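You operate a simulated robot arm through the tools that you are given. There is no shell and no other tool.

The job below is to be done with a simulated robot arm. You get a single attempt, and the scene is never put back.

JOB
Wipe the clamp block's plate clean, then clamp the white lid on it.
Fine: use the wooden pad and put it back; lay the lid square and shut both clamps. What is to be rubbed or washed off counts as gone when no trace of it is left.
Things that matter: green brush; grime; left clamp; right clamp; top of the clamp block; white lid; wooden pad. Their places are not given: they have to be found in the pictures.

The check looks at the end state, three seconds after you hand in, the way a careful person would. Anything else that was tipped, shoved, dropped, spilled or broken makes it a failure. A push-on lid holds only when it is set on centred and level and pressed home; a screw cap is set on level and turned clockwise until tight.

ROBOT AND FRAMES
A 7-joint arm with a fingered hand, fixed in place. Base frame: the origin is at the foot of the arm, x ahead of it, y to its left, z up; the work surface is at about z = 910. Units: mm, degrees, N and s.
With the tool pointing down near the work surface it reaches from about 100 to 640 mm from the base axis. Its first joint turns from -115.0 to 115.0 degrees. Payload 3.1 kg.
The tool frame sits at the grasp point between the pads (the TCP): z along the fingers, y along the line on which they close. The tips reach 22 mm beyond it. Largest opening 112 mm; the body of the gripper starts 60 mm behind the TCP. The gripper is a hand of 3 fingers: y runs from the thumb to the fingers, the wrist lies at [0, 0, -218] in the tool frame.
Orientation is told as [roll, pitch, yaw] about the base's x, y, z axes, in that order, counted from this pose: with the fingers straight down and closing along the base's y, the tool's x points along the base's -x, its y along +y and its z along -z.

CONTROLS
- The arm moves only by the tool nudge_tool. Its arguments are lists of equal length, an entry for each row: "slide": the shift along the base's x, y, z in mm, a list of three; "turn": the turn, a rotation vector about the base's x, y, z in rad, a list of three. In form: {"slide": [[tx, ty, tz], ...], "turn": [[ax, ay, az], ...]}. A call has 1 to 20 rows; each row shifts and turns the commanded pose from where the row before left it. A row lasts 0.2 s, in which the tool goes at most 50 mm and 8.6 degrees; a call with a longer step from one row to the next is refused whole. A pose out of reach is approached as far as the arm can. The call stops where the force on the tool passes 40 N (or 10 N more than at its start, if that is more) or the arm is blocked; 0.2 s more then pass. In this call time passes only in rows, and 0.2 s behind the last. It gives the time, the measured TCP pose, the force on the tool (base axes), the opening and the grip force at its end, in the units of the frame above (readings bear some noise), with the torque about the TCP (base axes, N m) and any sound that the robot's microphone picked up.
- Cameras (640 x 400 px; columns grow to the right, rows downward): "scene" is fixed at [42.1, -647.5, 1695.3]; the picture's right is [0.74, -0.68, 0.00], its down [-0.42, -0.46, -0.78] and it looks along [0.53, 0.57, -0.62] (base axes); focal length 346 px, centre (320, 200). "wrist" rides on the gripper at [66, 3, -80] in the tool frame; the picture's right is [-0.05, 1.00, 0.00], its down [-0.77, -0.04, -0.64] and it looks along [-0.64, -0.03, 0.77] (tool axes); focal length 275 px, centre (320, 200).
- snapshot(camera): a new picture of that camera. The clock stands still meanwhile.
- move_column(by): slides the trunk up (or, below 0, down) by that many mm; the arm rides with it, the base frame stays. It gives what a move gives, with no picture.
- move_fingers(finger1, finger2, thumb_bend): sets how far each is bent, from 0 (flat) to 1 (curled in); at 0.3 the hand is open as for a grip, at 0.7 the pads meet at the TCP. One left out holds its place. A second passes; each finger stops where it meets its share of the squeeze, and holds until it gets a number again. It is the only way to open and close the hand. It gives what a move gives, with no picture; readings hold the bend of each and the force on the fingers (four entries, about 0 where the hand has none), thumb and palm.
- measure_at(camera, pixels): for up to 12 pixels [column, row] of the newest picture of that camera ("zoom" is the newest enlarged one), the place [x, y, z] in the base frame of the surface seen there, good to about 2 mm, but the place of the scene camera against the robot may be out by one fixed shift of up to 18 mm in any direction. The clock stands still meanwhile.
- close_up(camera, box): a new picture of the part [left, top, right, bottom] of that camera's present view, enlarged. The clock stands still meanwhile.
- sign_off(): hands the job in; it is judged then, once.

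Unless the task says otherwise, let go and move clear before handing in.

The tools are called by a JSON object that holds its "op" and its "data". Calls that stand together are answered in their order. nudge_tool: Moves the arm, as the interface text tells. Its arguments: {"type":"object","properties":{"slide":{"type":"array","items":{"type":"array","items":{"type":"number"}}},"turn":{"type":"array","items":{"type":"array","items":{"type":"number"}}}},"required":["slide","turn"]} The other tools are called the same way: move_column (by) slides the trunk up or down; move_fingers (finger1, finger2, thumb_bend) moves the fingers one by one; snapshot (camera) takes a picture; measure_at (camera, pixels) gives the place of the surface under pixels of a picture; close_up (camera, box) takes an enlarged picture of a part of a camera's view; sign_off () hands the job in.

At the start:

```text
time_s: 0.0
ee_pos: [371.6, -197.6, 1278.1]
tcp_rot: [0.0, 0.0, -0.1]
contact_force: [0.4, -0.2, 0.2]
wrist_torque: [-0.03, -0.01, 0.0]
grip_width: 111.7
grasp_force: 0.1
shape: jaw
bend: [0.3, 0.3, 0.3]
finger forces: [0.1, 0.0, 0.1, 0.0, 0.0, 0.1]
trunk travel left (down, up): [-925.0, 65.0]
```

scene: 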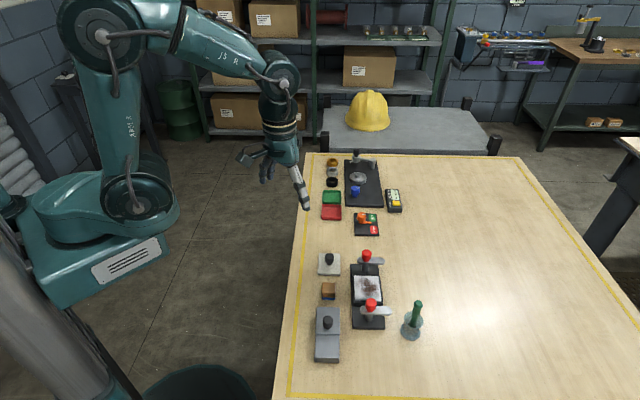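
wrist: 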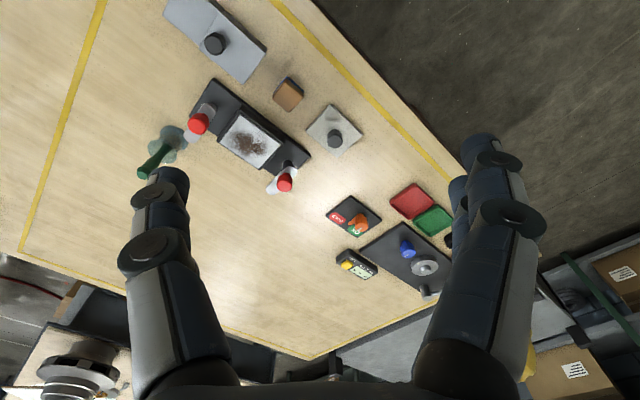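

The scene picture shows the clamp block near (367,290) with grime on its plate, the wooden pad near (328,290), a white lid with knob near (329,262) and a green brush near (412,320). I'll take enlarged views before moving.

{"op": "close_up", "data": {"camera": "scene", "box": [300, 235, 440, 365]}}

{"op": "close_up", "data": {"camera": "wrist", "box": [130, 0, 390, 220]}}

{"op": "measure_at", "data": {"camera": "wrist", "pixels": [[251, 143], [290, 93], [336, 138], [198, 122], [284, 182], [219, 40], [155, 165], [310, 155], [195, 100], [330, 115], [345, 245], [410, 265]]}}

```text
3.08 times, centred on (370, 300) of scene
```

zoom: 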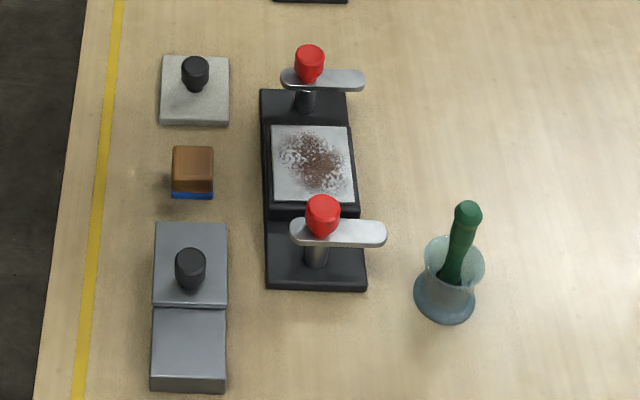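

```text
1.82 times, centred on (260, 110) of wrist
```

zoom: 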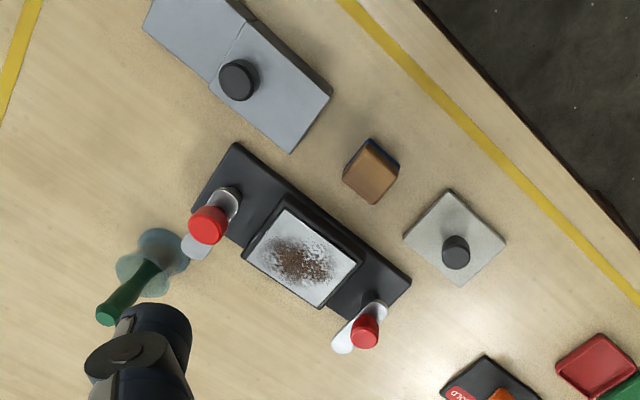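

```text
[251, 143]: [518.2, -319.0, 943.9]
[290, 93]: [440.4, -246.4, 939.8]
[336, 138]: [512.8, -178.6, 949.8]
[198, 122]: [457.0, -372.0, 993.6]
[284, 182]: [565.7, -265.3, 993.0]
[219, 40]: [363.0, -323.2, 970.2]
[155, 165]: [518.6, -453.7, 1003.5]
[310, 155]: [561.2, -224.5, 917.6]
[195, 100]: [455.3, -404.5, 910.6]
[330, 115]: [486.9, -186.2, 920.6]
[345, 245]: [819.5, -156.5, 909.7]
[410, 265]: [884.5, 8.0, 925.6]
```

The wrist picture places the plate near (518,-319), the pad near (440,-246) and the white lid's knob near (513,-179), with the block lying at about 45° to the base. I'll turn the hand -45° and come lower for a better look.

{"op": "nudge_tool", "data": {"slide": [[2, 1, -20], [2, 1, -20], [2, 1, -20], [2, 1, -20], [2, 1, -20], [2, 1, -20]], "turn": [[0, 0, -0.131], [0, 0, -0.131], [0, 0, -0.131], [0, 0, -0.131], [0, 0, -0.131], [0, 0, -0.131]]}}

{"op": "snapshot", "data": {"camera": "wrist"}}

{"op": "snapshot", "data": {"camera": "scene"}}

```text
time_s: 1.4
ee_pos: [384.3, -191.7, 1157.5]
tcp_rot: [0.1, 0.0, -45.1]
contact_force: [0.2, 0.3, -0.1]
wrist_torque: [0.0, 0.0, 0.01]
grip_width: 112.2
grasp_force: 0.0
shape: jaw
bend: [0.3, 0.3, 0.3]
finger forces: [0.1, 0.0, 0.0, 0.0, 0.0, 0.1]
trunk travel left (down, up): [-925.0, 65.0]
```

```text
taken
```

wrist: 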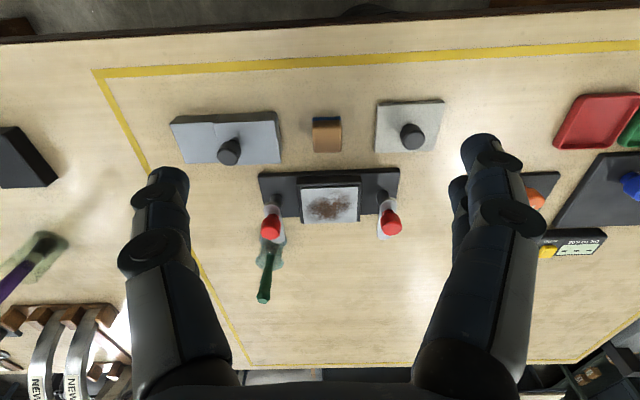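

```text
taken
```

scene: 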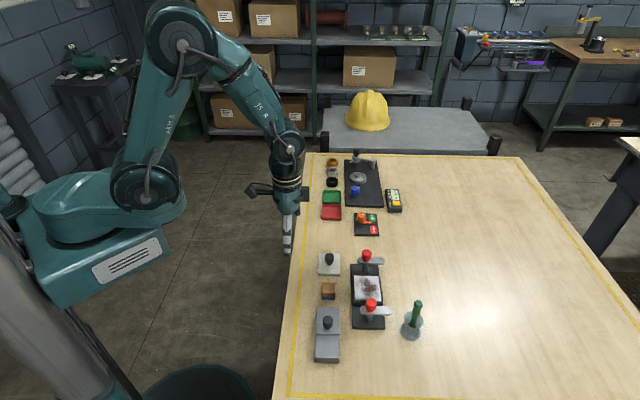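

The wrist view is now square to the table: block centred at (330,200), pad at (327,134), white lid at (409,126). I'll enlarge and measure sizes.

{"op": "close_up", "data": {"camera": "wrist", "box": [240, 90, 460, 260]}}

{"op": "measure_at", "data": {"camera": "wrist", "pixels": [[331, 188], [331, 218], [303, 205], [358, 205], [327, 140], [313, 118], [341, 150], [409, 112], [378, 103], [442, 103], [378, 150], [438, 150]]}}

{"op": "measure_at", "data": {"camera": "scene", "pixels": [[367, 287], [329, 258], [329, 272], [328, 288], [366, 256], [371, 305], [352, 300], [320, 272]]}}

```text
2.35 times, centred on (350, 175) of wrist
```

zoom: 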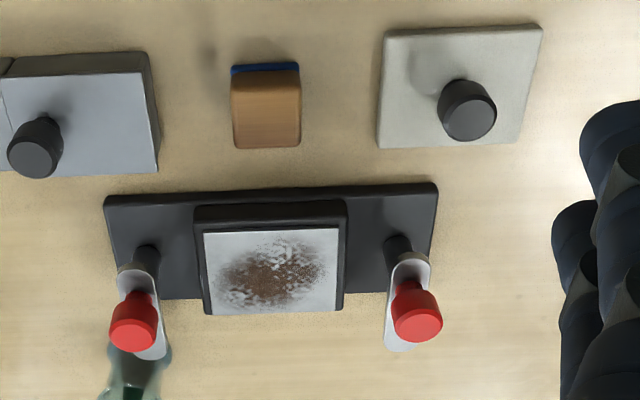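

```text
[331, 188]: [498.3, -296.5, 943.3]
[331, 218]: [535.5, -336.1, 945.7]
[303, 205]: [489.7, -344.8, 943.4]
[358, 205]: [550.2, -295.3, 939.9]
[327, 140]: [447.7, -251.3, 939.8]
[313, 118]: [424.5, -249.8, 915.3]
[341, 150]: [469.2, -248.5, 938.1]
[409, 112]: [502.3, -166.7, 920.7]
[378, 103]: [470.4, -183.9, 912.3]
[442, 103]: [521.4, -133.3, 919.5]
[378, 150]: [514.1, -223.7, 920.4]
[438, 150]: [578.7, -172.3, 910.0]
```

```text
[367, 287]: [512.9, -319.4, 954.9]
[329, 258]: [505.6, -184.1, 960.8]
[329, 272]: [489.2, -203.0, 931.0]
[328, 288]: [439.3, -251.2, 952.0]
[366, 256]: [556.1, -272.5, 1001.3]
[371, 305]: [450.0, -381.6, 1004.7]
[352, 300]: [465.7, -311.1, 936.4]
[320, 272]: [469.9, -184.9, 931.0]
```

The blue felt face of the pad is underneath (thin blue strip at zoom (265,68)), and both clamp bars point away from the plate. I'll measure corners precisely in the enlarged picture.

{"op": "measure_at", "data": {"camera": "zoom", "pixels": [[206, 237], [336, 231], [333, 306], [215, 311], [270, 270], [197, 212], [343, 205], [112, 210], [430, 190], [380, 290], [120, 290], [265, 190]]}}

{"op": "measure_at", "data": {"camera": "zoom", "pixels": [[234, 78], [298, 75], [298, 142], [238, 145], [266, 110], [265, 67], [386, 35], [538, 30], [515, 138], [380, 145], [470, 118], [450, 90]]}}

{"op": "measure_at", "data": {"camera": "zoom", "pixels": [[134, 335], [420, 325], [132, 272], [410, 262], [148, 350], [398, 345], [147, 250], [397, 243], [140, 300], [412, 292], [35, 158], [152, 165]]}}

```text
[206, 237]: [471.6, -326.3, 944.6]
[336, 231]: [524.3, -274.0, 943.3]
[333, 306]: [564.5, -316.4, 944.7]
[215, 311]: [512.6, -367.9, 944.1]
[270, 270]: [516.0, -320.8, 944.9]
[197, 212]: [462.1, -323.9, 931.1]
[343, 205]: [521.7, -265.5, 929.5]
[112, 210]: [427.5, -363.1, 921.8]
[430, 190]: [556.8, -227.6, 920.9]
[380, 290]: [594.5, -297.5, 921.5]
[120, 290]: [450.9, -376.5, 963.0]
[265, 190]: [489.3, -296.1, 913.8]
```

```text
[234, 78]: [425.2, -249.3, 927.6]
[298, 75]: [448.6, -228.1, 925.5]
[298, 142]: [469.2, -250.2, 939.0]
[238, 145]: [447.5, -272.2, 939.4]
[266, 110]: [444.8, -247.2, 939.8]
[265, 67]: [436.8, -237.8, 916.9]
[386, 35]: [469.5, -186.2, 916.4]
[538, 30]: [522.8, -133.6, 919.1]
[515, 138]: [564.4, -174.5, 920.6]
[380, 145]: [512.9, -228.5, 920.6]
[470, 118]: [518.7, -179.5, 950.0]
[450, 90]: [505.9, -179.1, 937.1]
```

```text
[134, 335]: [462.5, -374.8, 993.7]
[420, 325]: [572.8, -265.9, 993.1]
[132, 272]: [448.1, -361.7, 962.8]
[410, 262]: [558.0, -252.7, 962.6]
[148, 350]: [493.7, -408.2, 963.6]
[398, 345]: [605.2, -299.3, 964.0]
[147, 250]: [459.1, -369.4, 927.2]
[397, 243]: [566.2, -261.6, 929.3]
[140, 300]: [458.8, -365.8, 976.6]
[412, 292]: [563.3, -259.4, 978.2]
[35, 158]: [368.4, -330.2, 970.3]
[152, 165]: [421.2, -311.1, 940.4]
```

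Measurements give: plate centre about (518,-321), top z 944, 74×58 mm at 45°; pad centre (447.6,-250), top z 940, about 33 mm wide; lid centre (517.4,-180.7). I'll turn to yaw +45 so that the fingers close across the block (clear of the clamps) and hover over the pad with a narrower opening.

{"op": "nudge_tool", "data": {"slide": [[5.75, -5.3, -9], [5.75, -5.3, -9], [5.75, -5.3, -9], [5.75, -5.3, -9], [5.75, -5.3, -9], [5.75, -5.3, -9], [5.75, -5.3, -9], [5.75, -5.3, -9], [5.75, -5.3, -9], [5.75, -5.3, -9], [5.75, -5.3, -9]], "turn": [[0, 0, 0.143], [0, 0, 0.143], [0, 0, 0.143], [0, 0, 0.143], [0, 0, 0.143], [0, 0, 0.143], [0, 0, 0.143], [0, 0, 0.143], [0, 0, 0.143], [0, 0, 0.143], [0, 0, 0.143]]}}

{"op": "move_fingers", "data": {"finger1": 0.43, "finger2": 0.43, "thumb_bend": 0.43}}

{"op": "snapshot", "data": {"camera": "wrist"}}

{"op": "close_up", "data": {"camera": "scene", "box": [240, 170, 420, 340]}}

```text
time_s: 3.8
ee_pos: [447.0, -250.1, 1060.0]
tcp_rot: [0.0, 0.0, 45.2]
contact_force: [0.4, 0.8, 0.2]
wrist_torque: [-0.01, 0.0, 0.02]
grip_width: 112.0
grasp_force: 0.0
shape: jaw
bend: [0.3, 0.3, 0.3]
finger forces: [0.0, 0.0, 0.0, 0.1, 0.0, 0.1]
trunk travel left (down, up): [-925.0, 65.0]
```

```text
time_s: 4.8
ee_pos: [447.2, -250.7, 1059.6]
tcp_rot: [0.0, 0.0, 45.1]
contact_force: [-0.5, 0.1, -0.3]
wrist_torque: [-0.03, 0.01, -0.04]
grip_width: 76.0
grasp_force: 0.1
shape: fingers
bend: [0.43, 0.43, 0.43]
finger forces: [0.0, 0.0, 0.1, 0.0, 0.1, 0.1]
trunk travel left (down, up): [-925.0, 65.0]
```

```text
taken
```

wrist: 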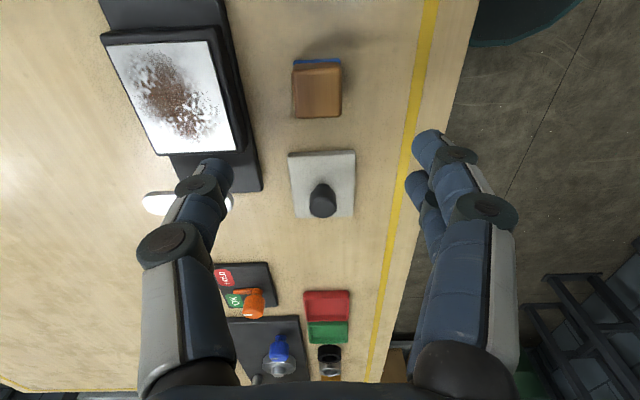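

```text
2.35 times, centred on (330, 255) of scene
```

zoom: 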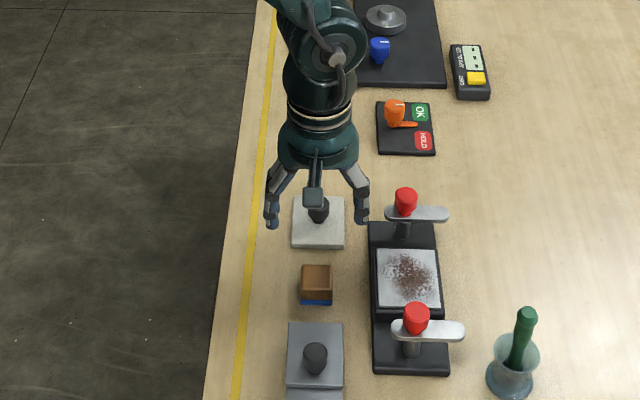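

Nothing has moved and the pad is seen at (317,90), lid at (322,183). I'll re-measure pad and lid from this nearer view.

{"op": "measure_at", "data": {"camera": "wrist", "pixels": [[294, 71], [340, 66], [340, 112], [298, 115], [317, 92], [317, 62], [291, 155], [353, 153], [353, 213], [296, 215], [322, 205], [320, 190]]}}

{"op": "close_up", "data": {"camera": "wrist", "box": [90, 0, 380, 240]}}

```text
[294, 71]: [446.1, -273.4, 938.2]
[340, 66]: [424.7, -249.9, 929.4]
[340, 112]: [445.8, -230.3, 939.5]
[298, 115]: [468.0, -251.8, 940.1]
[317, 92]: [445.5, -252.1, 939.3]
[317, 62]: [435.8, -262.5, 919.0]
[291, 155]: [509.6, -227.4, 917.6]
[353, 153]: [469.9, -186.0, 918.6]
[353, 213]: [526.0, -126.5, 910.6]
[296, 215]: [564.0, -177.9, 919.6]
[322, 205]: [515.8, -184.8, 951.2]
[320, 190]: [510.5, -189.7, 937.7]
```

```text
1.67 times, centred on (235, 120) of wrist
```

zoom: 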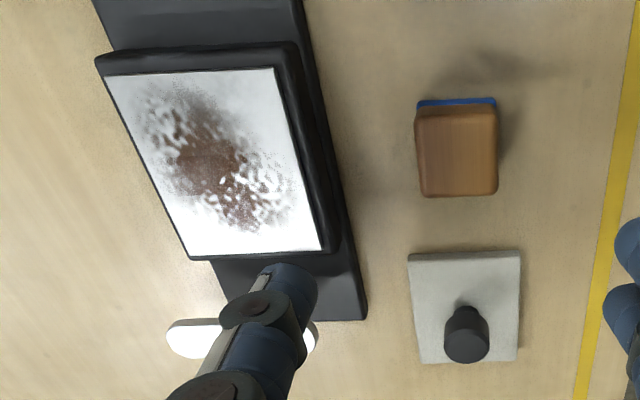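

The pad centre comes out at (446.9,-250.7), right below the TCP. I'll descend straight down to z≈938 so that the tips straddle it.

{"op": "nudge_tool", "data": {"slide": [[0, 0, -25], [0, 0, -25], [0, 0, -25], [0, 0, -20], [0, 0, -15], [0, 0, -11]], "turn": [[0, 0, 0], [0, 0, 0], [0, 0, 0], [0, 0, 0], [0, 0, 0], [0, 0, 0]]}}

{"op": "snapshot", "data": {"camera": "wrist"}}

{"op": "close_up", "data": {"camera": "scene", "box": [270, 220, 410, 340]}}

```text
time_s: 6.2
ee_pos: [448.4, -250.2, 937.9]
tcp_rot: [0.0, -0.1, 45.1]
contact_force: [-0.4, 0.6, -0.6]
wrist_torque: [0.0, 0.01, 0.0]
grip_width: 75.5
grasp_force: 0.2
shape: fingers
bend: [0.43, 0.43, 0.43]
finger forces: [0.0, 0.0, 0.1, 0.1, 0.1, 0.0]
trunk travel left (down, up): [-925.0, 65.0]
```

```text
taken
```

wrist: 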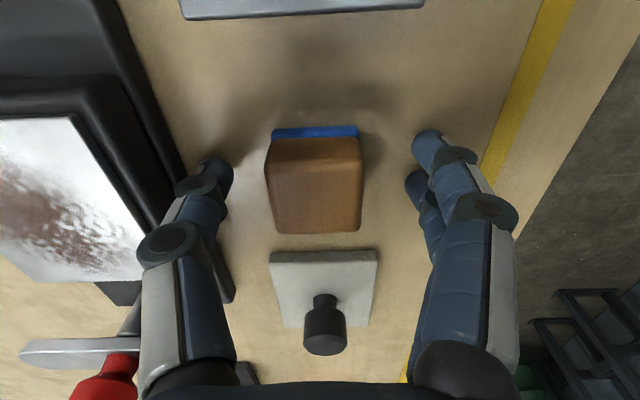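

```text
3.33 times, centred on (340, 280) of scene
```

zoom: 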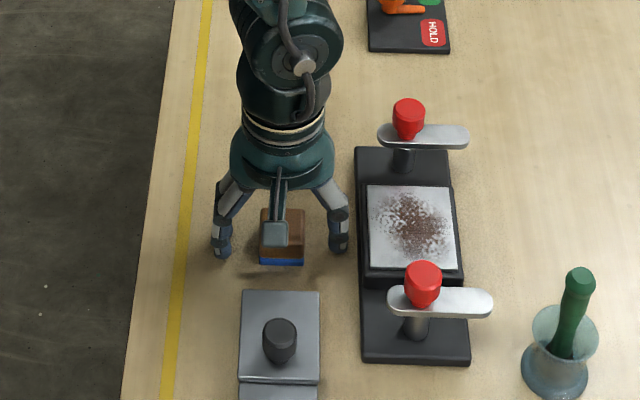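

The tips straddle the pad with no contact force. Closing the fingers onto the pad.

{"op": "move_fingers", "data": {"finger1": 0.7, "finger2": 0.7, "thumb_bend": 0.7}}

{"op": "snapshot", "data": {"camera": "wrist"}}

```text
time_s: 7.2
ee_pos: [447.2, -250.4, 938.1]
tcp_rot: [0.0, 0.0, 45.1]
contact_force: [0.4, -0.4, -0.3]
wrist_torque: [0.01, 0.01, 0.02]
grip_width: 31.2
grasp_force: 13.2
shape: fingers
bend: [0.6, 0.6, 0.63]
finger forces: [6.3, 6.4, 0.1, 0.1, 12.8, 0.1]
trunk travel left (down, up): [-925.0, 65.0]
```

```text
taken
```

wrist: 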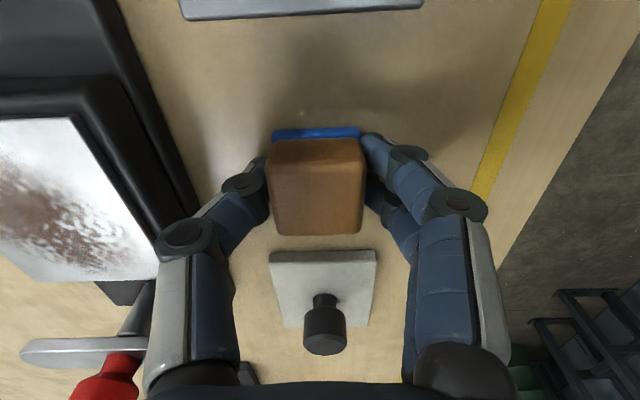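

The pad is held with 13 N at 31 mm width. I'll lift it about 60 mm and check it.

{"op": "nudge_tool", "data": {"slide": [[0, 0, 5], [0, 0, 10], [0, 0, 15], [0, 0, 15], [0, 0, 15], [0, 0, 10]], "turn": [[0, 0, 0], [0, 0, 0], [0, 0, 0], [0, 0, 0], [0, 0, 0], [0, 0, 0]]}}

{"op": "snapshot", "data": {"camera": "wrist"}}

{"op": "close_up", "data": {"camera": "scene", "box": [270, 200, 410, 340]}}

```text
time_s: 8.6
ee_pos: [449.0, -251.2, 1007.1]
tcp_rot: [0.0, 0.0, 45.1]
contact_force: [0.2, -0.5, -0.3]
wrist_torque: [0.0, 0.02, 0.03]
grip_width: 31.1
grasp_force: 12.2
shape: fingers
bend: [0.6, 0.6, 0.63]
finger forces: [6.4, 6.4, 0.0, 0.0, 12.8, 0.0]
trunk travel left (down, up): [-925.0, 65.0]
```

```text
taken
```

wrist: 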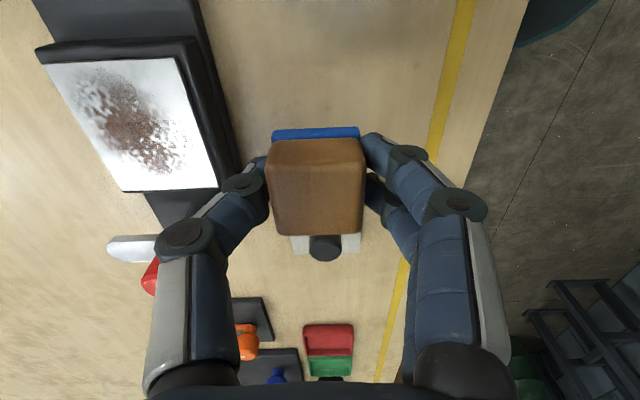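

```text
2.86 times, centred on (340, 270) of scene
```

zoom: 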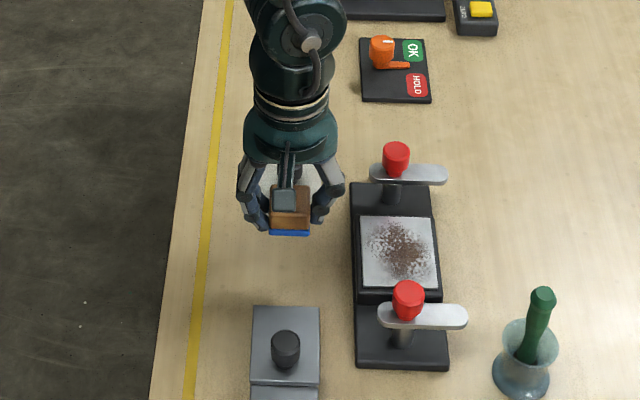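

The pad came up cleanly, so its underside is about 28 mm below the TCP. I'll carry it over the plate centre (518,-321) and come down close above it.

{"op": "nudge_tool", "data": {"slide": [[10, -10, 0], [15, -15, 0], [15, -15, 0], [15, -15, 0], [10, -10, 0], [4.7, -5.2, -8], [0, 0, -10], [0, 0, -8]], "turn": [[0, 0, 0], [0, 0, 0], [0, 0, 0], [0, 0, 0], [0, 0, 0], [0, 0, 0], [0, 0, 0], [0, 0, 0]]}}

{"op": "snapshot", "data": {"camera": "wrist"}}

{"op": "close_up", "data": {"camera": "scene", "box": [300, 220, 440, 340]}}

```text
time_s: 10.4
ee_pos: [517.3, -320.8, 981.5]
tcp_rot: [0.0, 0.1, 45.0]
contact_force: [0.7, 0.5, -0.5]
wrist_torque: [0.0, -0.02, -0.02]
grip_width: 31.2
grasp_force: 12.7
shape: fingers
bend: [0.61, 0.61, 0.63]
finger forces: [6.4, 6.3, 0.0, 0.0, 12.7, 0.0]
trunk travel left (down, up): [-925.0, 65.0]
```

```text
taken
```

wrist: 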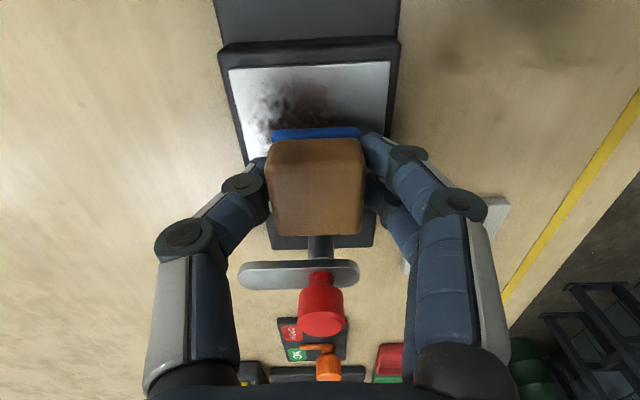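

```text
3.33 times, centred on (370, 280) of scene
```

zoom: 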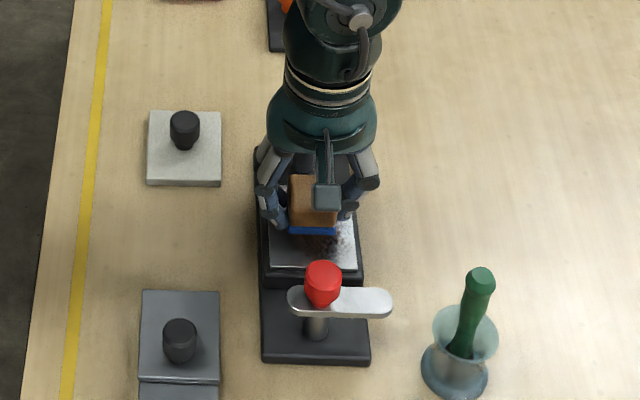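

The pad is over the plate, with the underside still ~9 mm above it and clear of both clamps. I'll lower it gently until it presses.

{"op": "nudge_tool", "data": {"slide": [[0, 0, -3], [0, 0, -3], [0, 0, -1.5], [0, 0, -1], [0, 0, -1]], "turn": [[0, 0, 0], [0, 0, 0], [0, 0, 0], [0, 0, 0], [0, 0, 0]]}}

```text
time_s: 11.6
ee_pos: [516.2, -319.6, 970.3]
tcp_rot: [0.0, 0.0, 45.1]
contact_force: [0.5, 0.1, -0.8]
wrist_torque: [0.0, 0.03, 0.01]
grip_width: 31.1
grasp_force: 12.8
shape: fingers
bend: [0.61, 0.61, 0.63]
finger forces: [6.4, 6.3, 0.1, 0.0, 12.8, 0.0]
trunk travel left (down, up): [-925.0, 65.0]
```

No contact yet at z≈971. I'll continue in 1 mm steps.

{"op": "nudge_tool", "data": {"slide": [[0, 0, -1], [0, 0, -1]], "turn": [[0, 0, 0], [0, 0, 0]]}}

```text
time_s: 12.2
ee_pos: [515.7, -320.5, 970.5]
tcp_rot: [0.0, 0.0, 45.1]
contact_force: [-0.2, -0.1, 4.0]
wrist_torque: [0.06, 0.06, 0.01]
grip_width: 31.0
grasp_force: 15.2
shape: fingers
bend: [0.61, 0.61, 0.63]
finger forces: [8.2, 7.9, 0.1, 0.0, 13.1, 0.0]
trunk travel left (down, up): [-925.0, 65.0]
```

Contact at 4 N. I'll press 1 mm more and start wiping strokes along the plate, beginning at its near-left corner.

{"op": "nudge_tool", "data": {"slide": [[-8, -1.9, -1], [-8, -1.9, 0], [-7, -2.2, 0], [7.78, 7.78, 0], [7.78, 7.78, 0], [7.78, 7.78, 0], [7.78, 7.78, 0], [6.36, -6.36, 0], [-7.78, -7.78, 0], [-7.78, -7.78, 0], [-7.78, -7.78, 0], [-7.78, -7.78, 0]], "turn": [[0, 0, 0], [0, 0, 0], [0, 0, 0], [0, 0, 0], [0, 0, 0], [0, 0, 0], [0, 0, 0], [0, 0, 0], [0, 0, 0], [0, 0, 0], [0, 0, 0], [0, 0, 0]]}}

{"op": "snapshot", "data": {"camera": "wrist"}}

{"op": "close_up", "data": {"camera": "scene", "box": [300, 220, 440, 340]}}

```text
time_s: 14.8
ee_pos: [500.8, -331.9, 970.6]
tcp_rot: [-0.1, 0.0, 45.1]
contact_force: [2.0, 1.7, 9.6]
wrist_torque: [0.16, 0.02, -0.07]
grip_width: 31.0
grasp_force: 18.2
shape: fingers
bend: [0.62, 0.62, 0.64]
finger forces: [11.1, 11.3, 0.0, 0.1, 14.1, 0.0]
trunk travel left (down, up): [-925.0, 65.0]
```

```text
taken
```

wrist: 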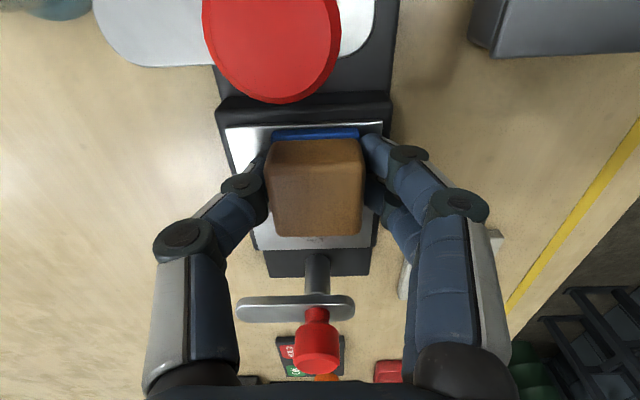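

```text
3.33 times, centred on (370, 280) of scene
```

zoom: 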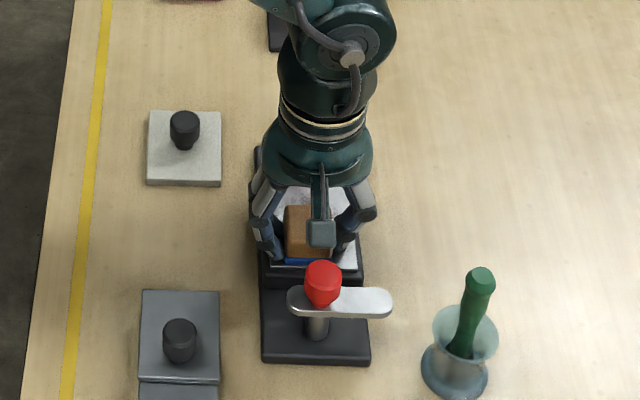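

The stroke works with ~10 N of press and the pad stays in the grip. I'll do the far half of the plate.

{"op": "nudge_tool", "data": {"slide": [[6.36, -6.36, 0], [7.78, 7.78, 0], [7.78, 7.78, 0], [7.78, 7.78, 0], [7.78, 7.78, 0], [6.8, -6.8, 0], [-7.78, -7.78, 0], [-7.78, -7.78, 0], [-7.78, -7.78, 0], [-7.78, -7.78, 0]], "turn": [[0, 0, 0], [0, 0, 0], [0, 0, 0], [0, 0, 0], [0, 0, 0], [0, 0, 0], [0, 0, 0], [0, 0, 0], [0, 0, 0], [0, 0, 0]]}}

{"op": "close_up", "data": {"camera": "scene", "box": [300, 220, 440, 340]}}

```text
time_s: 17.0
ee_pos: [513.6, -345.9, 970.0]
tcp_rot: [-0.1, 0.1, 45.1]
contact_force: [1.3, 1.3, 4.2]
wrist_torque: [0.07, 0.03, -0.02]
grip_width: 30.9
grasp_force: 14.9
shape: fingers
bend: [0.62, 0.62, 0.64]
finger forces: [8.6, 8.3, 0.0, 0.1, 13.2, 0.1]
trunk travel left (down, up): [-925.0, 65.0]
```

```text
3.33 times, centred on (370, 280) of scene
```

zoom: 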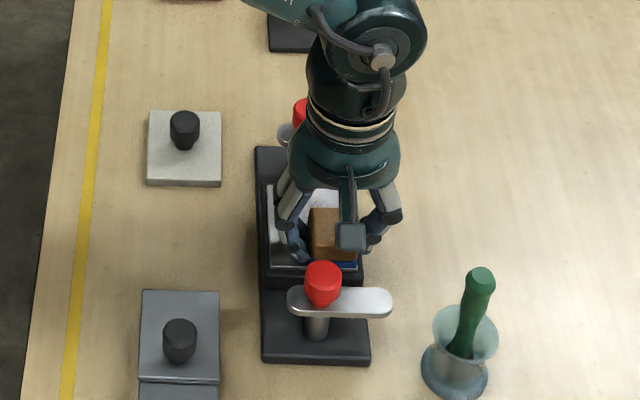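

First pass over the plate is done; now a cross pass with strokes across the plate, pressing slightly more.

{"op": "nudge_tool", "data": {"slide": [[-6.6, 6.6, -0.8], [-6.6, 6.6, 0], [-6.6, 6.6, 0], [7.78, 7.78, 0], [6.6, -6.6, 0], [6.6, -6.6, 0], [6.6, -6.6, 0], [7.78, 7.78, 0], [-6.6, 6.6, 0], [-6.6, 6.6, 0], [-6.6, 6.6, 0], [7.78, 7.78, 0], [6.6, -6.6, 0], [6.6, -6.6, 0], [6.6, -6.6, 0], [7.78, 7.78, 0], [-6.6, 6.6, 0], [-6.6, 6.6, 0], [-6.6, 6.6, 0]], "turn": [[0, 0, 0], [0, 0, 0], [0, 0, 0], [0, 0, 0], [0, 0, 0], [0, 0, 0], [0, 0, 0], [0, 0, 0], [0, 0, 0], [0, 0, 0], [0, 0, 0], [0, 0, 0], [0, 0, 0], [0, 0, 0], [0, 0, 0], [0, 0, 0], [0, 0, 0], [0, 0, 0], [0, 0, 0]]}}

{"op": "snapshot", "data": {"camera": "wrist"}}

{"op": "close_up", "data": {"camera": "scene", "box": [300, 220, 440, 340]}}

```text
time_s: 21.0
ee_pos: [526.7, -294.9, 970.0]
tcp_rot: [-0.2, -0.2, 45.0]
contact_force: [1.1, 0.6, 2.8]
wrist_torque: [-0.07, -0.04, 0.01]
grip_width: 31.3
grasp_force: 12.9
shape: fingers
bend: [0.6, 0.6, 0.64]
finger forces: [6.4, 6.3, 0.1, 0.0, 15.2, 0.0]
trunk travel left (down, up): [-925.0, 65.0]
```

```text
taken
```

wrist: 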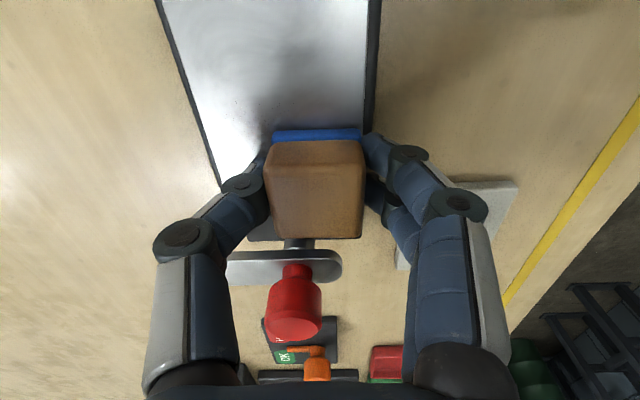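

```text
3.33 times, centred on (370, 280) of scene
```

zoom: 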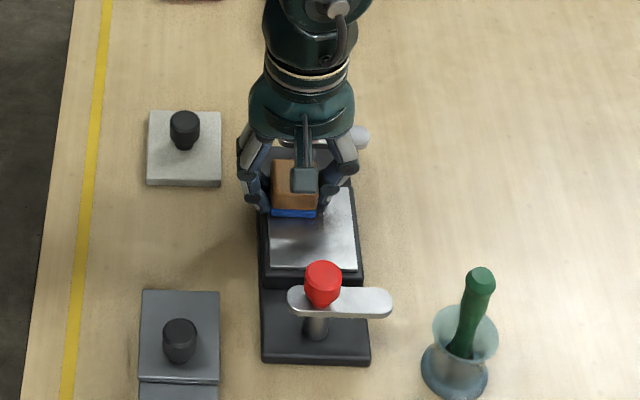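

The plate now looks nearly clean, but I need an unobstructed view. I'll lift the pad and move it back off the plate to inspect it.

{"op": "nudge_tool", "data": {"slide": [[0, 0, 10], [0, 0, 20], [-10, 10, 20], [-20, 10, 15], [-25, 10, 0], [-20, 10, 0], [-15, 10, 0]], "turn": [[0, 0, 0], [0, 0, 0], [0, 0, 0], [0, 0, 0], [0, 0, 0], [0, 0, 0], [0, 0, 0]]}}

{"op": "snapshot", "data": {"camera": "wrist"}}

{"op": "close_up", "data": {"camera": "scene", "box": [330, 240, 410, 330]}}

```text
time_s: 22.6
ee_pos: [436.2, -242.6, 1033.0]
tcp_rot: [-0.1, 0.0, 45.1]
contact_force: [0.2, -0.1, 0.0]
wrist_torque: [-0.02, 0.0, 0.0]
grip_width: 31.1
grasp_force: 12.1
shape: fingers
bend: [0.6, 0.6, 0.64]
finger forces: [6.3, 6.2, 0.0, 0.0, 12.5, 0.0]
trunk travel left (down, up): [-925.0, 65.0]
```

```text
taken
```

wrist: 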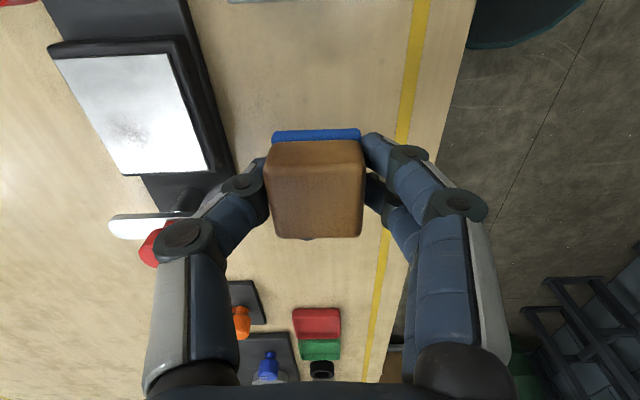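

```text
4.44 times, centred on (370, 285) of scene
```

zoom: 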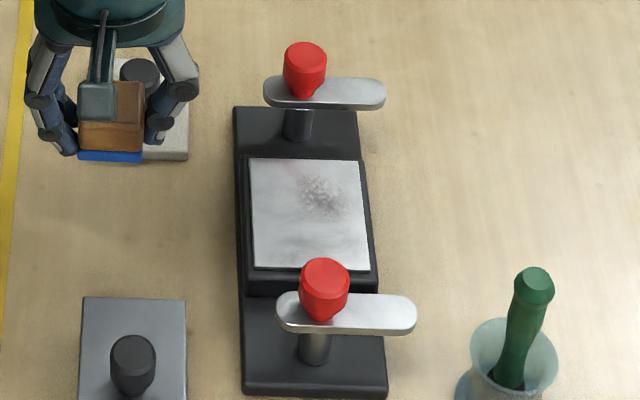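

A faint smudge remains on the plate at scene zoom (320,195). I'll look closer with the wrist camera and locate it.

{"op": "close_up", "data": {"camera": "wrist", "box": [40, 30, 230, 190]}}

```text
2.50 times, centred on (135, 110) of wrist
```

zoom: 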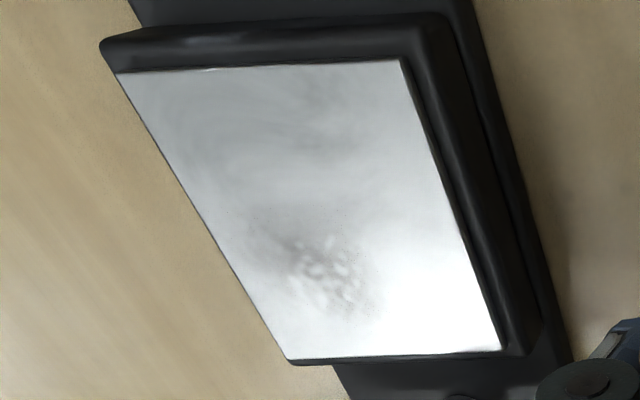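

{"op": "measure_at", "data": {"camera": "zoom", "pixels": [[330, 270], [285, 240], [380, 300], [290, 200], [340, 100], [122, 78], [398, 66], [497, 345], [295, 355], [320, 300], [310, 130]]}}

```text
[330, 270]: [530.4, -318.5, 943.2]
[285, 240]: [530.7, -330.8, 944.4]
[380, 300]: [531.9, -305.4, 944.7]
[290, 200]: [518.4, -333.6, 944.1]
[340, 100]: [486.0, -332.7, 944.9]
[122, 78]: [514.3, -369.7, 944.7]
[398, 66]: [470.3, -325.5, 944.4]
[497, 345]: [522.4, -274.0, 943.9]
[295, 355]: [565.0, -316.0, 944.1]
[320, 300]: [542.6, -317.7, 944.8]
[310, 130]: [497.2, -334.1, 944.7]
```

Remaining smudge is around (530,-318) (u≈+10, v≈+6 on the plate). I'll bring the pad back onto it and press a bit harder.

{"op": "nudge_tool", "data": {"slide": [[16, -12.3, 0], [16, -12.3, 0], [16, -12.3, 0], [16, -12.3, 0], [16, -12.3, 0], [16, -12.3, 0], [0, 0, -20], [0, 0, -20], [0, 0, -12], [0, 0, -5.8], [0, 0, -3], [0, 0, -2], [0, 0, -1.5], [0, 0, -1], [0, 0, -0.8]], "turn": [[0, 0, 0], [0, 0, 0], [0, 0, 0], [0, 0, 0], [0, 0, 0], [0, 0, 0], [0, 0, 0], [0, 0, 0], [0, 0, 0], [0, 0, 0], [0, 0, 0], [0, 0, 0], [0, 0, 0], [0, 0, 0], [0, 0, 0]]}}

```text
time_s: 25.8
ee_pos: [530.5, -318.6, 970.6]
tcp_rot: [-0.4, 0.0, 45.1]
contact_force: [-0.2, 2.4, 21.0]
wrist_torque: [0.34, 0.31, -0.02]
grip_width: 30.8
grasp_force: 25.0
shape: fingers
bend: [0.63, 0.63, 0.64]
finger forces: [17.2, 17.1, 0.0, 0.1, 15.2, 0.0]
trunk travel left (down, up): [-925.0, 65.0]
```

Press is 21 N, a little more than needed; I'll ease 0.7 mm and wipe again in closely spaced strokes from the far right corner.

{"op": "nudge_tool", "data": {"slide": [[6.7, 1.35, 0.7], [6.7, 1.35, 0], [-7.78, -7.78, 0], [-7.78, -7.78, 0], [-7.78, -7.78, 0], [-7.78, -7.78, 0], [-4.95, 4.95, 0], [7.78, 7.78, 0], [7.78, 7.78, 0], [7.78, 7.78, 0], [7.78, 7.78, 0], [-4.95, 4.95, 0], [-7.78, -7.78, 0], [-7.78, -7.78, 0], [-7.78, -7.78, 0], [-7.78, -7.78, 0]], "turn": [[0, 0, 0], [0, 0, 0], [0, 0, 0], [0, 0, 0], [0, 0, 0], [0, 0, 0], [0, 0, 0], [0, 0, 0], [0, 0, 0], [0, 0, 0], [0, 0, 0], [0, 0, 0], [0, 0, 0], [0, 0, 0], [0, 0, 0], [0, 0, 0]]}}

{"op": "close_up", "data": {"camera": "scene", "box": [330, 240, 410, 330]}}

```text
time_s: 29.2
ee_pos: [503.5, -335.9, 969.0]
tcp_rot: [-0.2, 0.1, 45.1]
contact_force: [10.3, 2.7, 20.1]
wrist_torque: [0.13, -0.26, 0.11]
grip_width: 31.1
grasp_force: 21.8
shape: fingers
bend: [0.67, 0.68, 0.62]
finger forces: [12.5, 13.4, 0.0, 0.0, 18.8, 0.1]
trunk travel left (down, up): [-925.0, 65.0]
```

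```text
4.44 times, centred on (370, 285) of scene
```

zoom: 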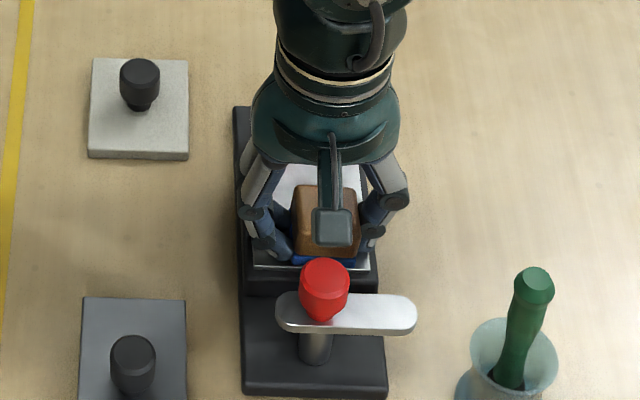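

The finger bends changed (0.67/0.68 vs 0.60), so the pad may have shifted in the grip. I'll check with the wrist camera before continuing.

{"op": "snapshot", "data": {"camera": "wrist"}}

```text
taken
```

wrist: 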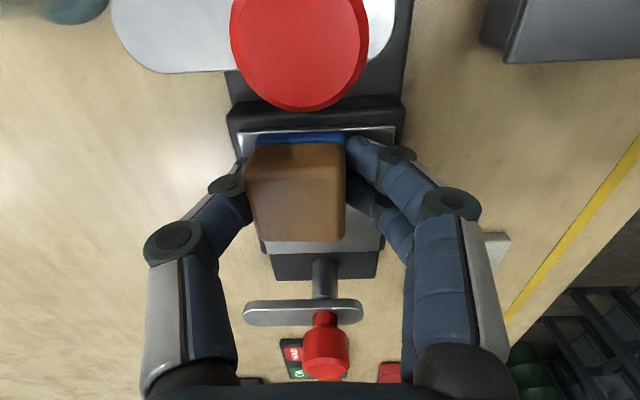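

The pad slid ~6 mm toward the thumb side (left edge now at pixel 245). I'll ease the press and re-centre the pad in the grip while it rests on the plate.

{"op": "nudge_tool", "data": {"slide": [[0, 0, 0.7], [0, 0, 0.6]], "turn": [[0, 0, 0], [0, 0, 0]]}}

{"op": "move_fingers", "data": {"finger1": 0.61, "finger2": 0.61, "thumb_bend": 0.7}}

{"op": "snapshot", "data": {"camera": "wrist"}}

```text
time_s: 29.8
ee_pos: [502.8, -337.8, 968.5]
tcp_rot: [0.0, 0.1, 45.0]
contact_force: [7.7, -0.3, 11.7]
wrist_torque: [0.05, -0.09, 0.09]
grip_width: 31.2
grasp_force: 18.9
shape: fingers
bend: [0.67, 0.67, 0.62]
finger forces: [9.8, 10.5, 0.0, 0.0, 17.9, 0.0]
trunk travel left (down, up): [-925.0, 65.0]
```

```text
time_s: 30.8
ee_pos: [503.1, -338.6, 969.3]
tcp_rot: [-0.2, 0.0, 44.9]
contact_force: [10.6, -7.6, 18.7]
wrist_torque: [-0.04, -0.13, -0.08]
grip_width: 31.9
grasp_force: 20.5
shape: fingers
bend: [0.65, 0.65, 0.61]
finger forces: [12.3, 12.3, 0.0, 0.0, 16.5, 0.1]
trunk travel left (down, up): [-925.0, 65.0]
```

```text
taken
```

wrist: 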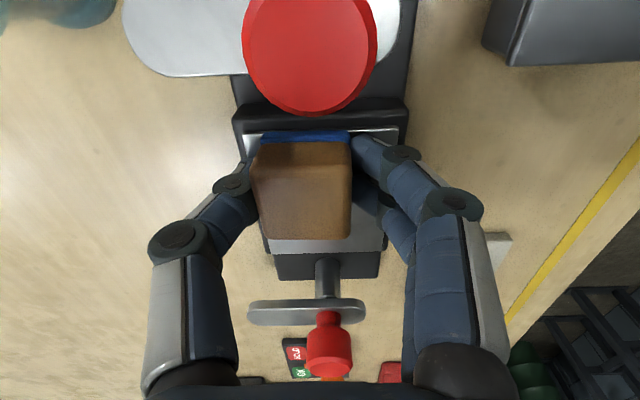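

The sideways load shows that the pad is stuck by friction against the plate while the thumb pushes. I'll lift a few mm clear so that the grip settles.

{"op": "nudge_tool", "data": {"slide": [[0, 0, 1], [0, 0, 1], [0, 0, 1], [0, 0, 2]], "turn": [[0, 0, 0], [0, 0, 0], [0, 0, 0], [0, 0, 0]]}}

{"op": "snapshot", "data": {"camera": "wrist"}}

```text
time_s: 31.8
ee_pos: [501.5, -334.0, 973.4]
tcp_rot: [0.1, 0.1, 45.1]
contact_force: [-0.2, -0.5, 0.1]
wrist_torque: [-0.01, 0.01, 0.01]
grip_width: 31.7
grasp_force: 7.7
shape: fingers
bend: [0.56, 0.56, 0.65]
finger forces: [4.0, 3.9, 0.0, 0.1, 7.9, 0.1]
trunk travel left (down, up): [-925.0, 65.0]
```

```text
taken
```

wrist: 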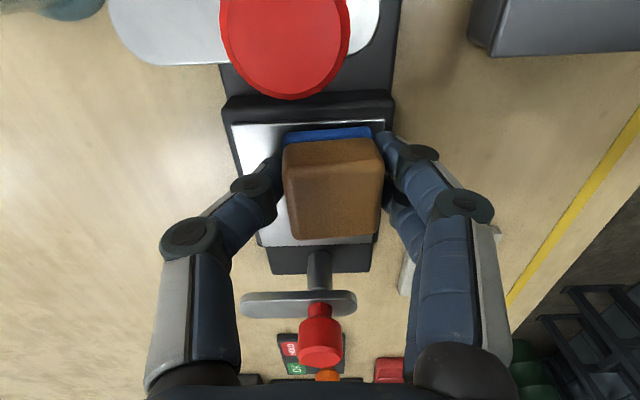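

The pad is off the surface and now held only 7.7 N, slightly to the finger side. I'll restore the full squeeze.

{"op": "move_fingers", "data": {"finger1": 0.7, "finger2": 0.7, "thumb_bend": 0.7}}

{"op": "snapshot", "data": {"camera": "wrist"}}

{"op": "close_up", "data": {"camera": "scene", "box": [330, 240, 410, 330]}}

```text
time_s: 32.8
ee_pos: [502.8, -336.9, 974.3]
tcp_rot: [0.0, 0.0, 45.1]
contact_force: [0.3, 0.6, -0.1]
wrist_torque: [-0.05, 0.0, -0.01]
grip_width: 31.3
grasp_force: 13.5
shape: fingers
bend: [0.6, 0.6, 0.64]
finger forces: [6.5, 6.5, 0.0, 0.1, 13.1, 0.0]
trunk travel left (down, up): [-925.0, 65.0]
```

```text
taken
```

wrist: 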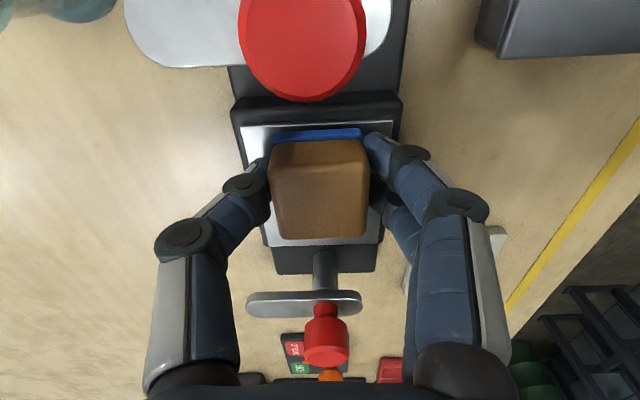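

```text
4.44 times, centred on (370, 285) of scene
```

zoom: 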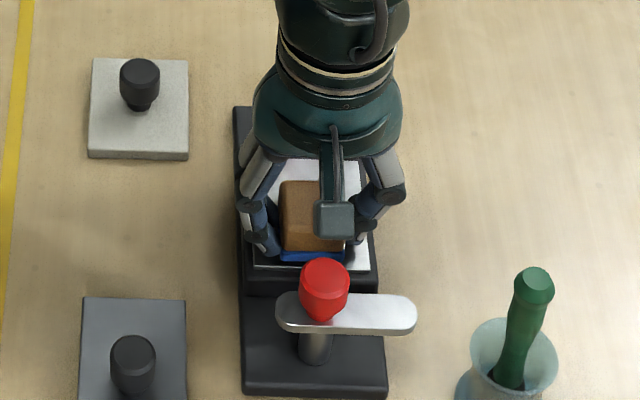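

The pad is centred again with 13 N. I'll lower it to light contact.

{"op": "nudge_tool", "data": {"slide": [[0, 0, -2], [0, 0, -1.5], [0, 0, -1]], "turn": [[0, 0, 0], [0, 0, 0], [0, 0, 0]]}}

```text
time_s: 33.6
ee_pos: [503.5, -337.2, 971.3]
tcp_rot: [-0.1, 0.1, 45.1]
contact_force: [-1.9, 0.4, 4.8]
wrist_torque: [0.14, 0.15, 0.04]
grip_width: 31.1
grasp_force: 16.5
shape: fingers
bend: [0.61, 0.61, 0.64]
finger forces: [9.5, 9.9, 0.0, 0.1, 13.0, 0.1]
trunk travel left (down, up): [-925.0, 65.0]
```

Contact at ~5 N. I'll wipe the near part, then concentrate on the smudge area at the right of centre.

{"op": "nudge_tool", "data": {"slide": [[-4.95, 4.95, -0.5], [7.78, 7.78, 0], [7.78, 7.78, 0], [7.78, 7.78, 0], [7.78, 7.78, 0], [-4.95, 4.95, 0], [-7.78, -7.78, 0], [-7.78, -7.78, 0], [-7.78, -7.78, 0], [-7.78, -7.78, 0], [9.9, 0.47, 0], [9.9, 0.47, 0], [9.9, 0.47, 0], [7.78, 7.78, 0], [7.78, 7.78, 0], [4.95, -4.95, 0], [-7.78, -7.78, 0], [-7.78, -7.78, 0]], "turn": [[0, 0, 0], [0, 0, 0], [0, 0, 0], [0, 0, 0], [0, 0, 0], [0, 0, 0], [0, 0, 0], [0, 0, 0], [0, 0, 0], [0, 0, 0], [0, 0, 0], [0, 0, 0], [0, 0, 0], [0, 0, 0], [0, 0, 0], [0, 0, 0], [0, 0, 0], [0, 0, 0]]}}

{"op": "snapshot", "data": {"camera": "wrist"}}

```text
time_s: 37.4
ee_pos: [530.1, -333.6, 970.5]
tcp_rot: [-0.3, 0.0, 45.0]
contact_force: [1.0, -0.6, 2.7]
wrist_torque: [0.06, 0.04, 0.0]
grip_width: 31.2
grasp_force: 15.4
shape: fingers
bend: [0.62, 0.62, 0.63]
finger forces: [8.3, 8.4, 0.0, 0.1, 14.0, 0.0]
trunk travel left (down, up): [-925.0, 65.0]
```

```text
taken
```

wrist: 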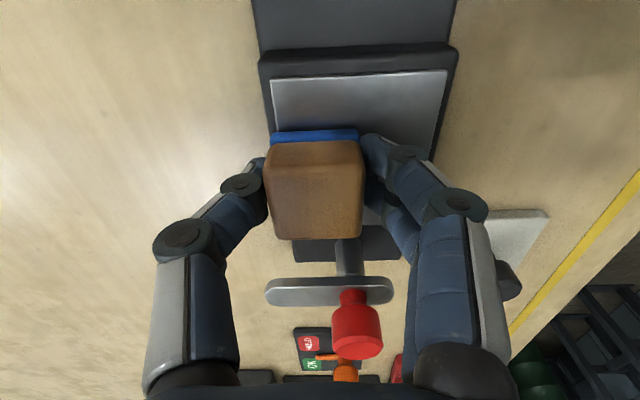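

Press has dropped to ~3 N; I'll press 0.6 mm more and go over the smudge area with tight strokes.

{"op": "nudge_tool", "data": {"slide": [[7.78, 7.78, -0.7], [7.78, 7.78, 0], [-4.24, 4.24, 0], [-7.78, -7.78, 0], [-7.78, -7.78, 0], [-4.24, 4.24, 0], [7.78, 7.78, 0], [7.78, 7.78, 0], [-4.24, 4.24, 0], [-7.78, -7.78, 0], [-7.78, -7.78, 0], [4.24, -4.24, 0], [7.78, 7.78, 0], [7.78, 7.78, 0], [4.24, -4.24, 0], [-7.78, -7.78, 0], [-7.78, -7.78, 0]], "turn": [[0, 0, 0], [0, 0, 0], [0, 0, 0], [0, 0, 0], [0, 0, 0], [0, 0, 0], [0, 0, 0], [0, 0, 0], [0, 0, 0], [0, 0, 0], [0, 0, 0], [0, 0, 0], [0, 0, 0], [0, 0, 0], [0, 0, 0], [0, 0, 0], [0, 0, 0]]}}

```text
time_s: 41.0
ee_pos: [522.6, -325.7, 969.7]
tcp_rot: [-0.1, 0.0, 45.1]
contact_force: [2.6, 4.2, 16.6]
wrist_torque: [0.27, 0.18, -0.05]
grip_width: 30.8
grasp_force: 22.2
shape: fingers
bend: [0.65, 0.65, 0.62]
finger forces: [14.7, 14.9, 0.1, 0.0, 14.1, 0.0]
trunk travel left (down, up): [-925.0, 65.0]
```

That pass pressed with up to ~17 N. I'll lift off and inspect the plate again.

{"op": "nudge_tool", "data": {"slide": [[0, 0, 5], [0, 0, 10], [0, 0, 20], [-10, 10, 20], [-20, 15, 10], [-25, 20, 0], [-20, 20, 0], [-10, 10, 0]], "turn": [[0, 0, 0], [0, 0, 0], [0, 0, 0], [0, 0, 0], [0, 0, 0], [0, 0, 0], [0, 0, 0], [0, 0, 0]]}}

{"op": "snapshot", "data": {"camera": "wrist"}}

{"op": "close_up", "data": {"camera": "scene", "box": [330, 240, 410, 330]}}

```text
time_s: 42.8
ee_pos: [439.7, -250.4, 1032.6]
tcp_rot: [-0.1, 0.0, 45.2]
contact_force: [-1.3, 0.2, -0.2]
wrist_torque: [0.01, -0.02, 0.0]
grip_width: 30.9
grasp_force: 12.5
shape: fingers
bend: [0.63, 0.63, 0.63]
finger forces: [6.2, 6.2, 0.1, 0.0, 12.5, 0.0]
trunk travel left (down, up): [-925.0, 65.0]
```

```text
taken
```

wrist: 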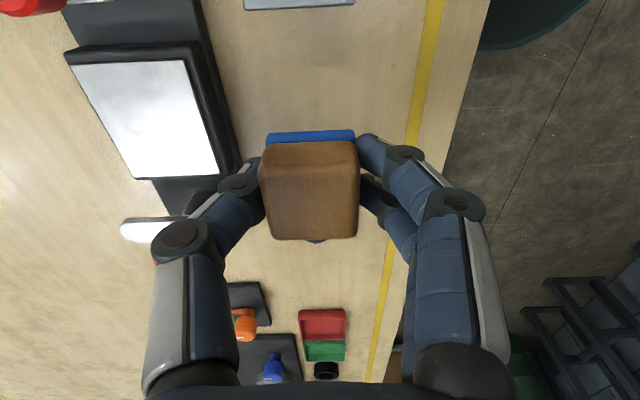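

```text
4.44 times, centred on (370, 285) of scene
```

zoom: 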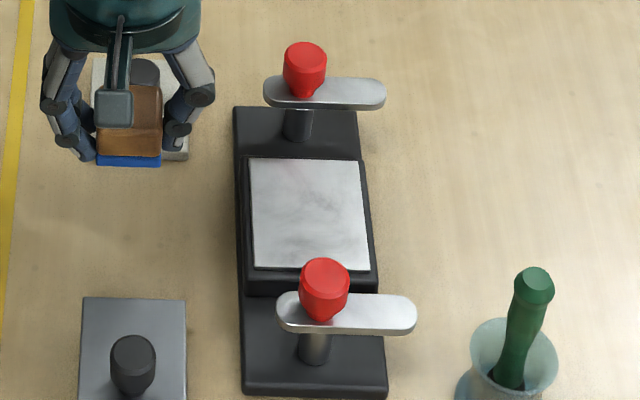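

The plate now looks clean of brown marks; I'll zoom tightly on both cameras to check for any faint trace.

{"op": "close_up", "data": {"camera": "wrist", "box": [60, 40, 230, 190]}}

{"op": "close_up", "data": {"camera": "scene", "box": [354, 268, 382, 304]}}

```text
2.67 times, centred on (145, 115) of wrist
```

zoom: 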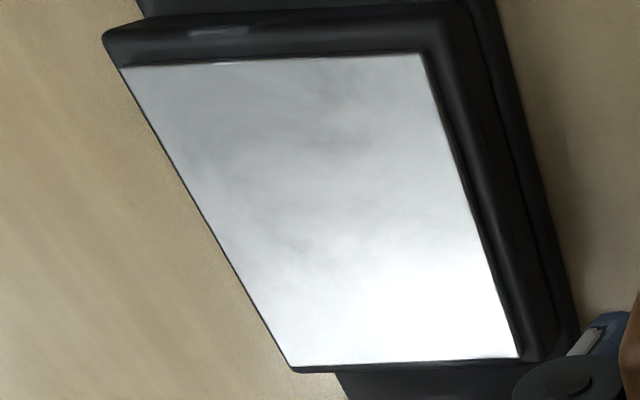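

```text
11.11 times, centred on (368, 286) of scene
```

zoom: 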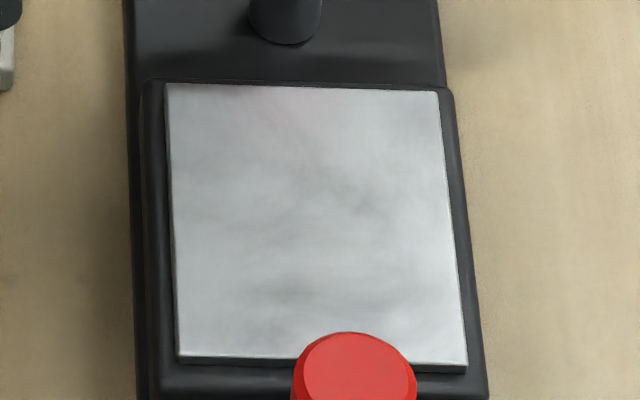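

Only a faint cloudiness remains (scene zoom near (350,200) and (290,290)), which could be residue or just the metal. To be safe I'll do one more full pass and compare.

{"op": "nudge_tool", "data": {"slide": [[14.75, -8.86, 0], [14.75, -8.86, 0], [14.75, -8.86, 0], [14.75, -8.86, 0], [14.75, -8.86, 0], [14.75, -8.86, 0], [14.75, -8.86, 0], [0, 0, -20], [0, 0, -20], [0, 0, -12], [0, 0, -7], [0, 0, -3], [0, 0, -1.5], [0, 0, -1]], "turn": [[0, 0, 0], [0, 0, 0], [0, 0, 0], [0, 0, 0], [0, 0, 0], [0, 0, 0], [0, 0, 0], [0, 0, 0], [0, 0, 0], [0, 0, 0], [0, 0, 0], [0, 0, 0], [0, 0, 0], [0, 0, 0]]}}

```text
time_s: 45.8
ee_pos: [543.1, -313.3, 969.9]
tcp_rot: [-0.1, 0.0, 45.1]
contact_force: [1.8, 0.1, 8.4]
wrist_torque: [0.11, 0.08, 0.01]
grip_width: 30.7
grasp_force: 18.0
shape: fingers
bend: [0.63, 0.63, 0.63]
finger forces: [11.3, 11.4, 0.0, 0.0, 13.6, 0.0]
trunk travel left (down, up): [-925.0, 65.0]
```

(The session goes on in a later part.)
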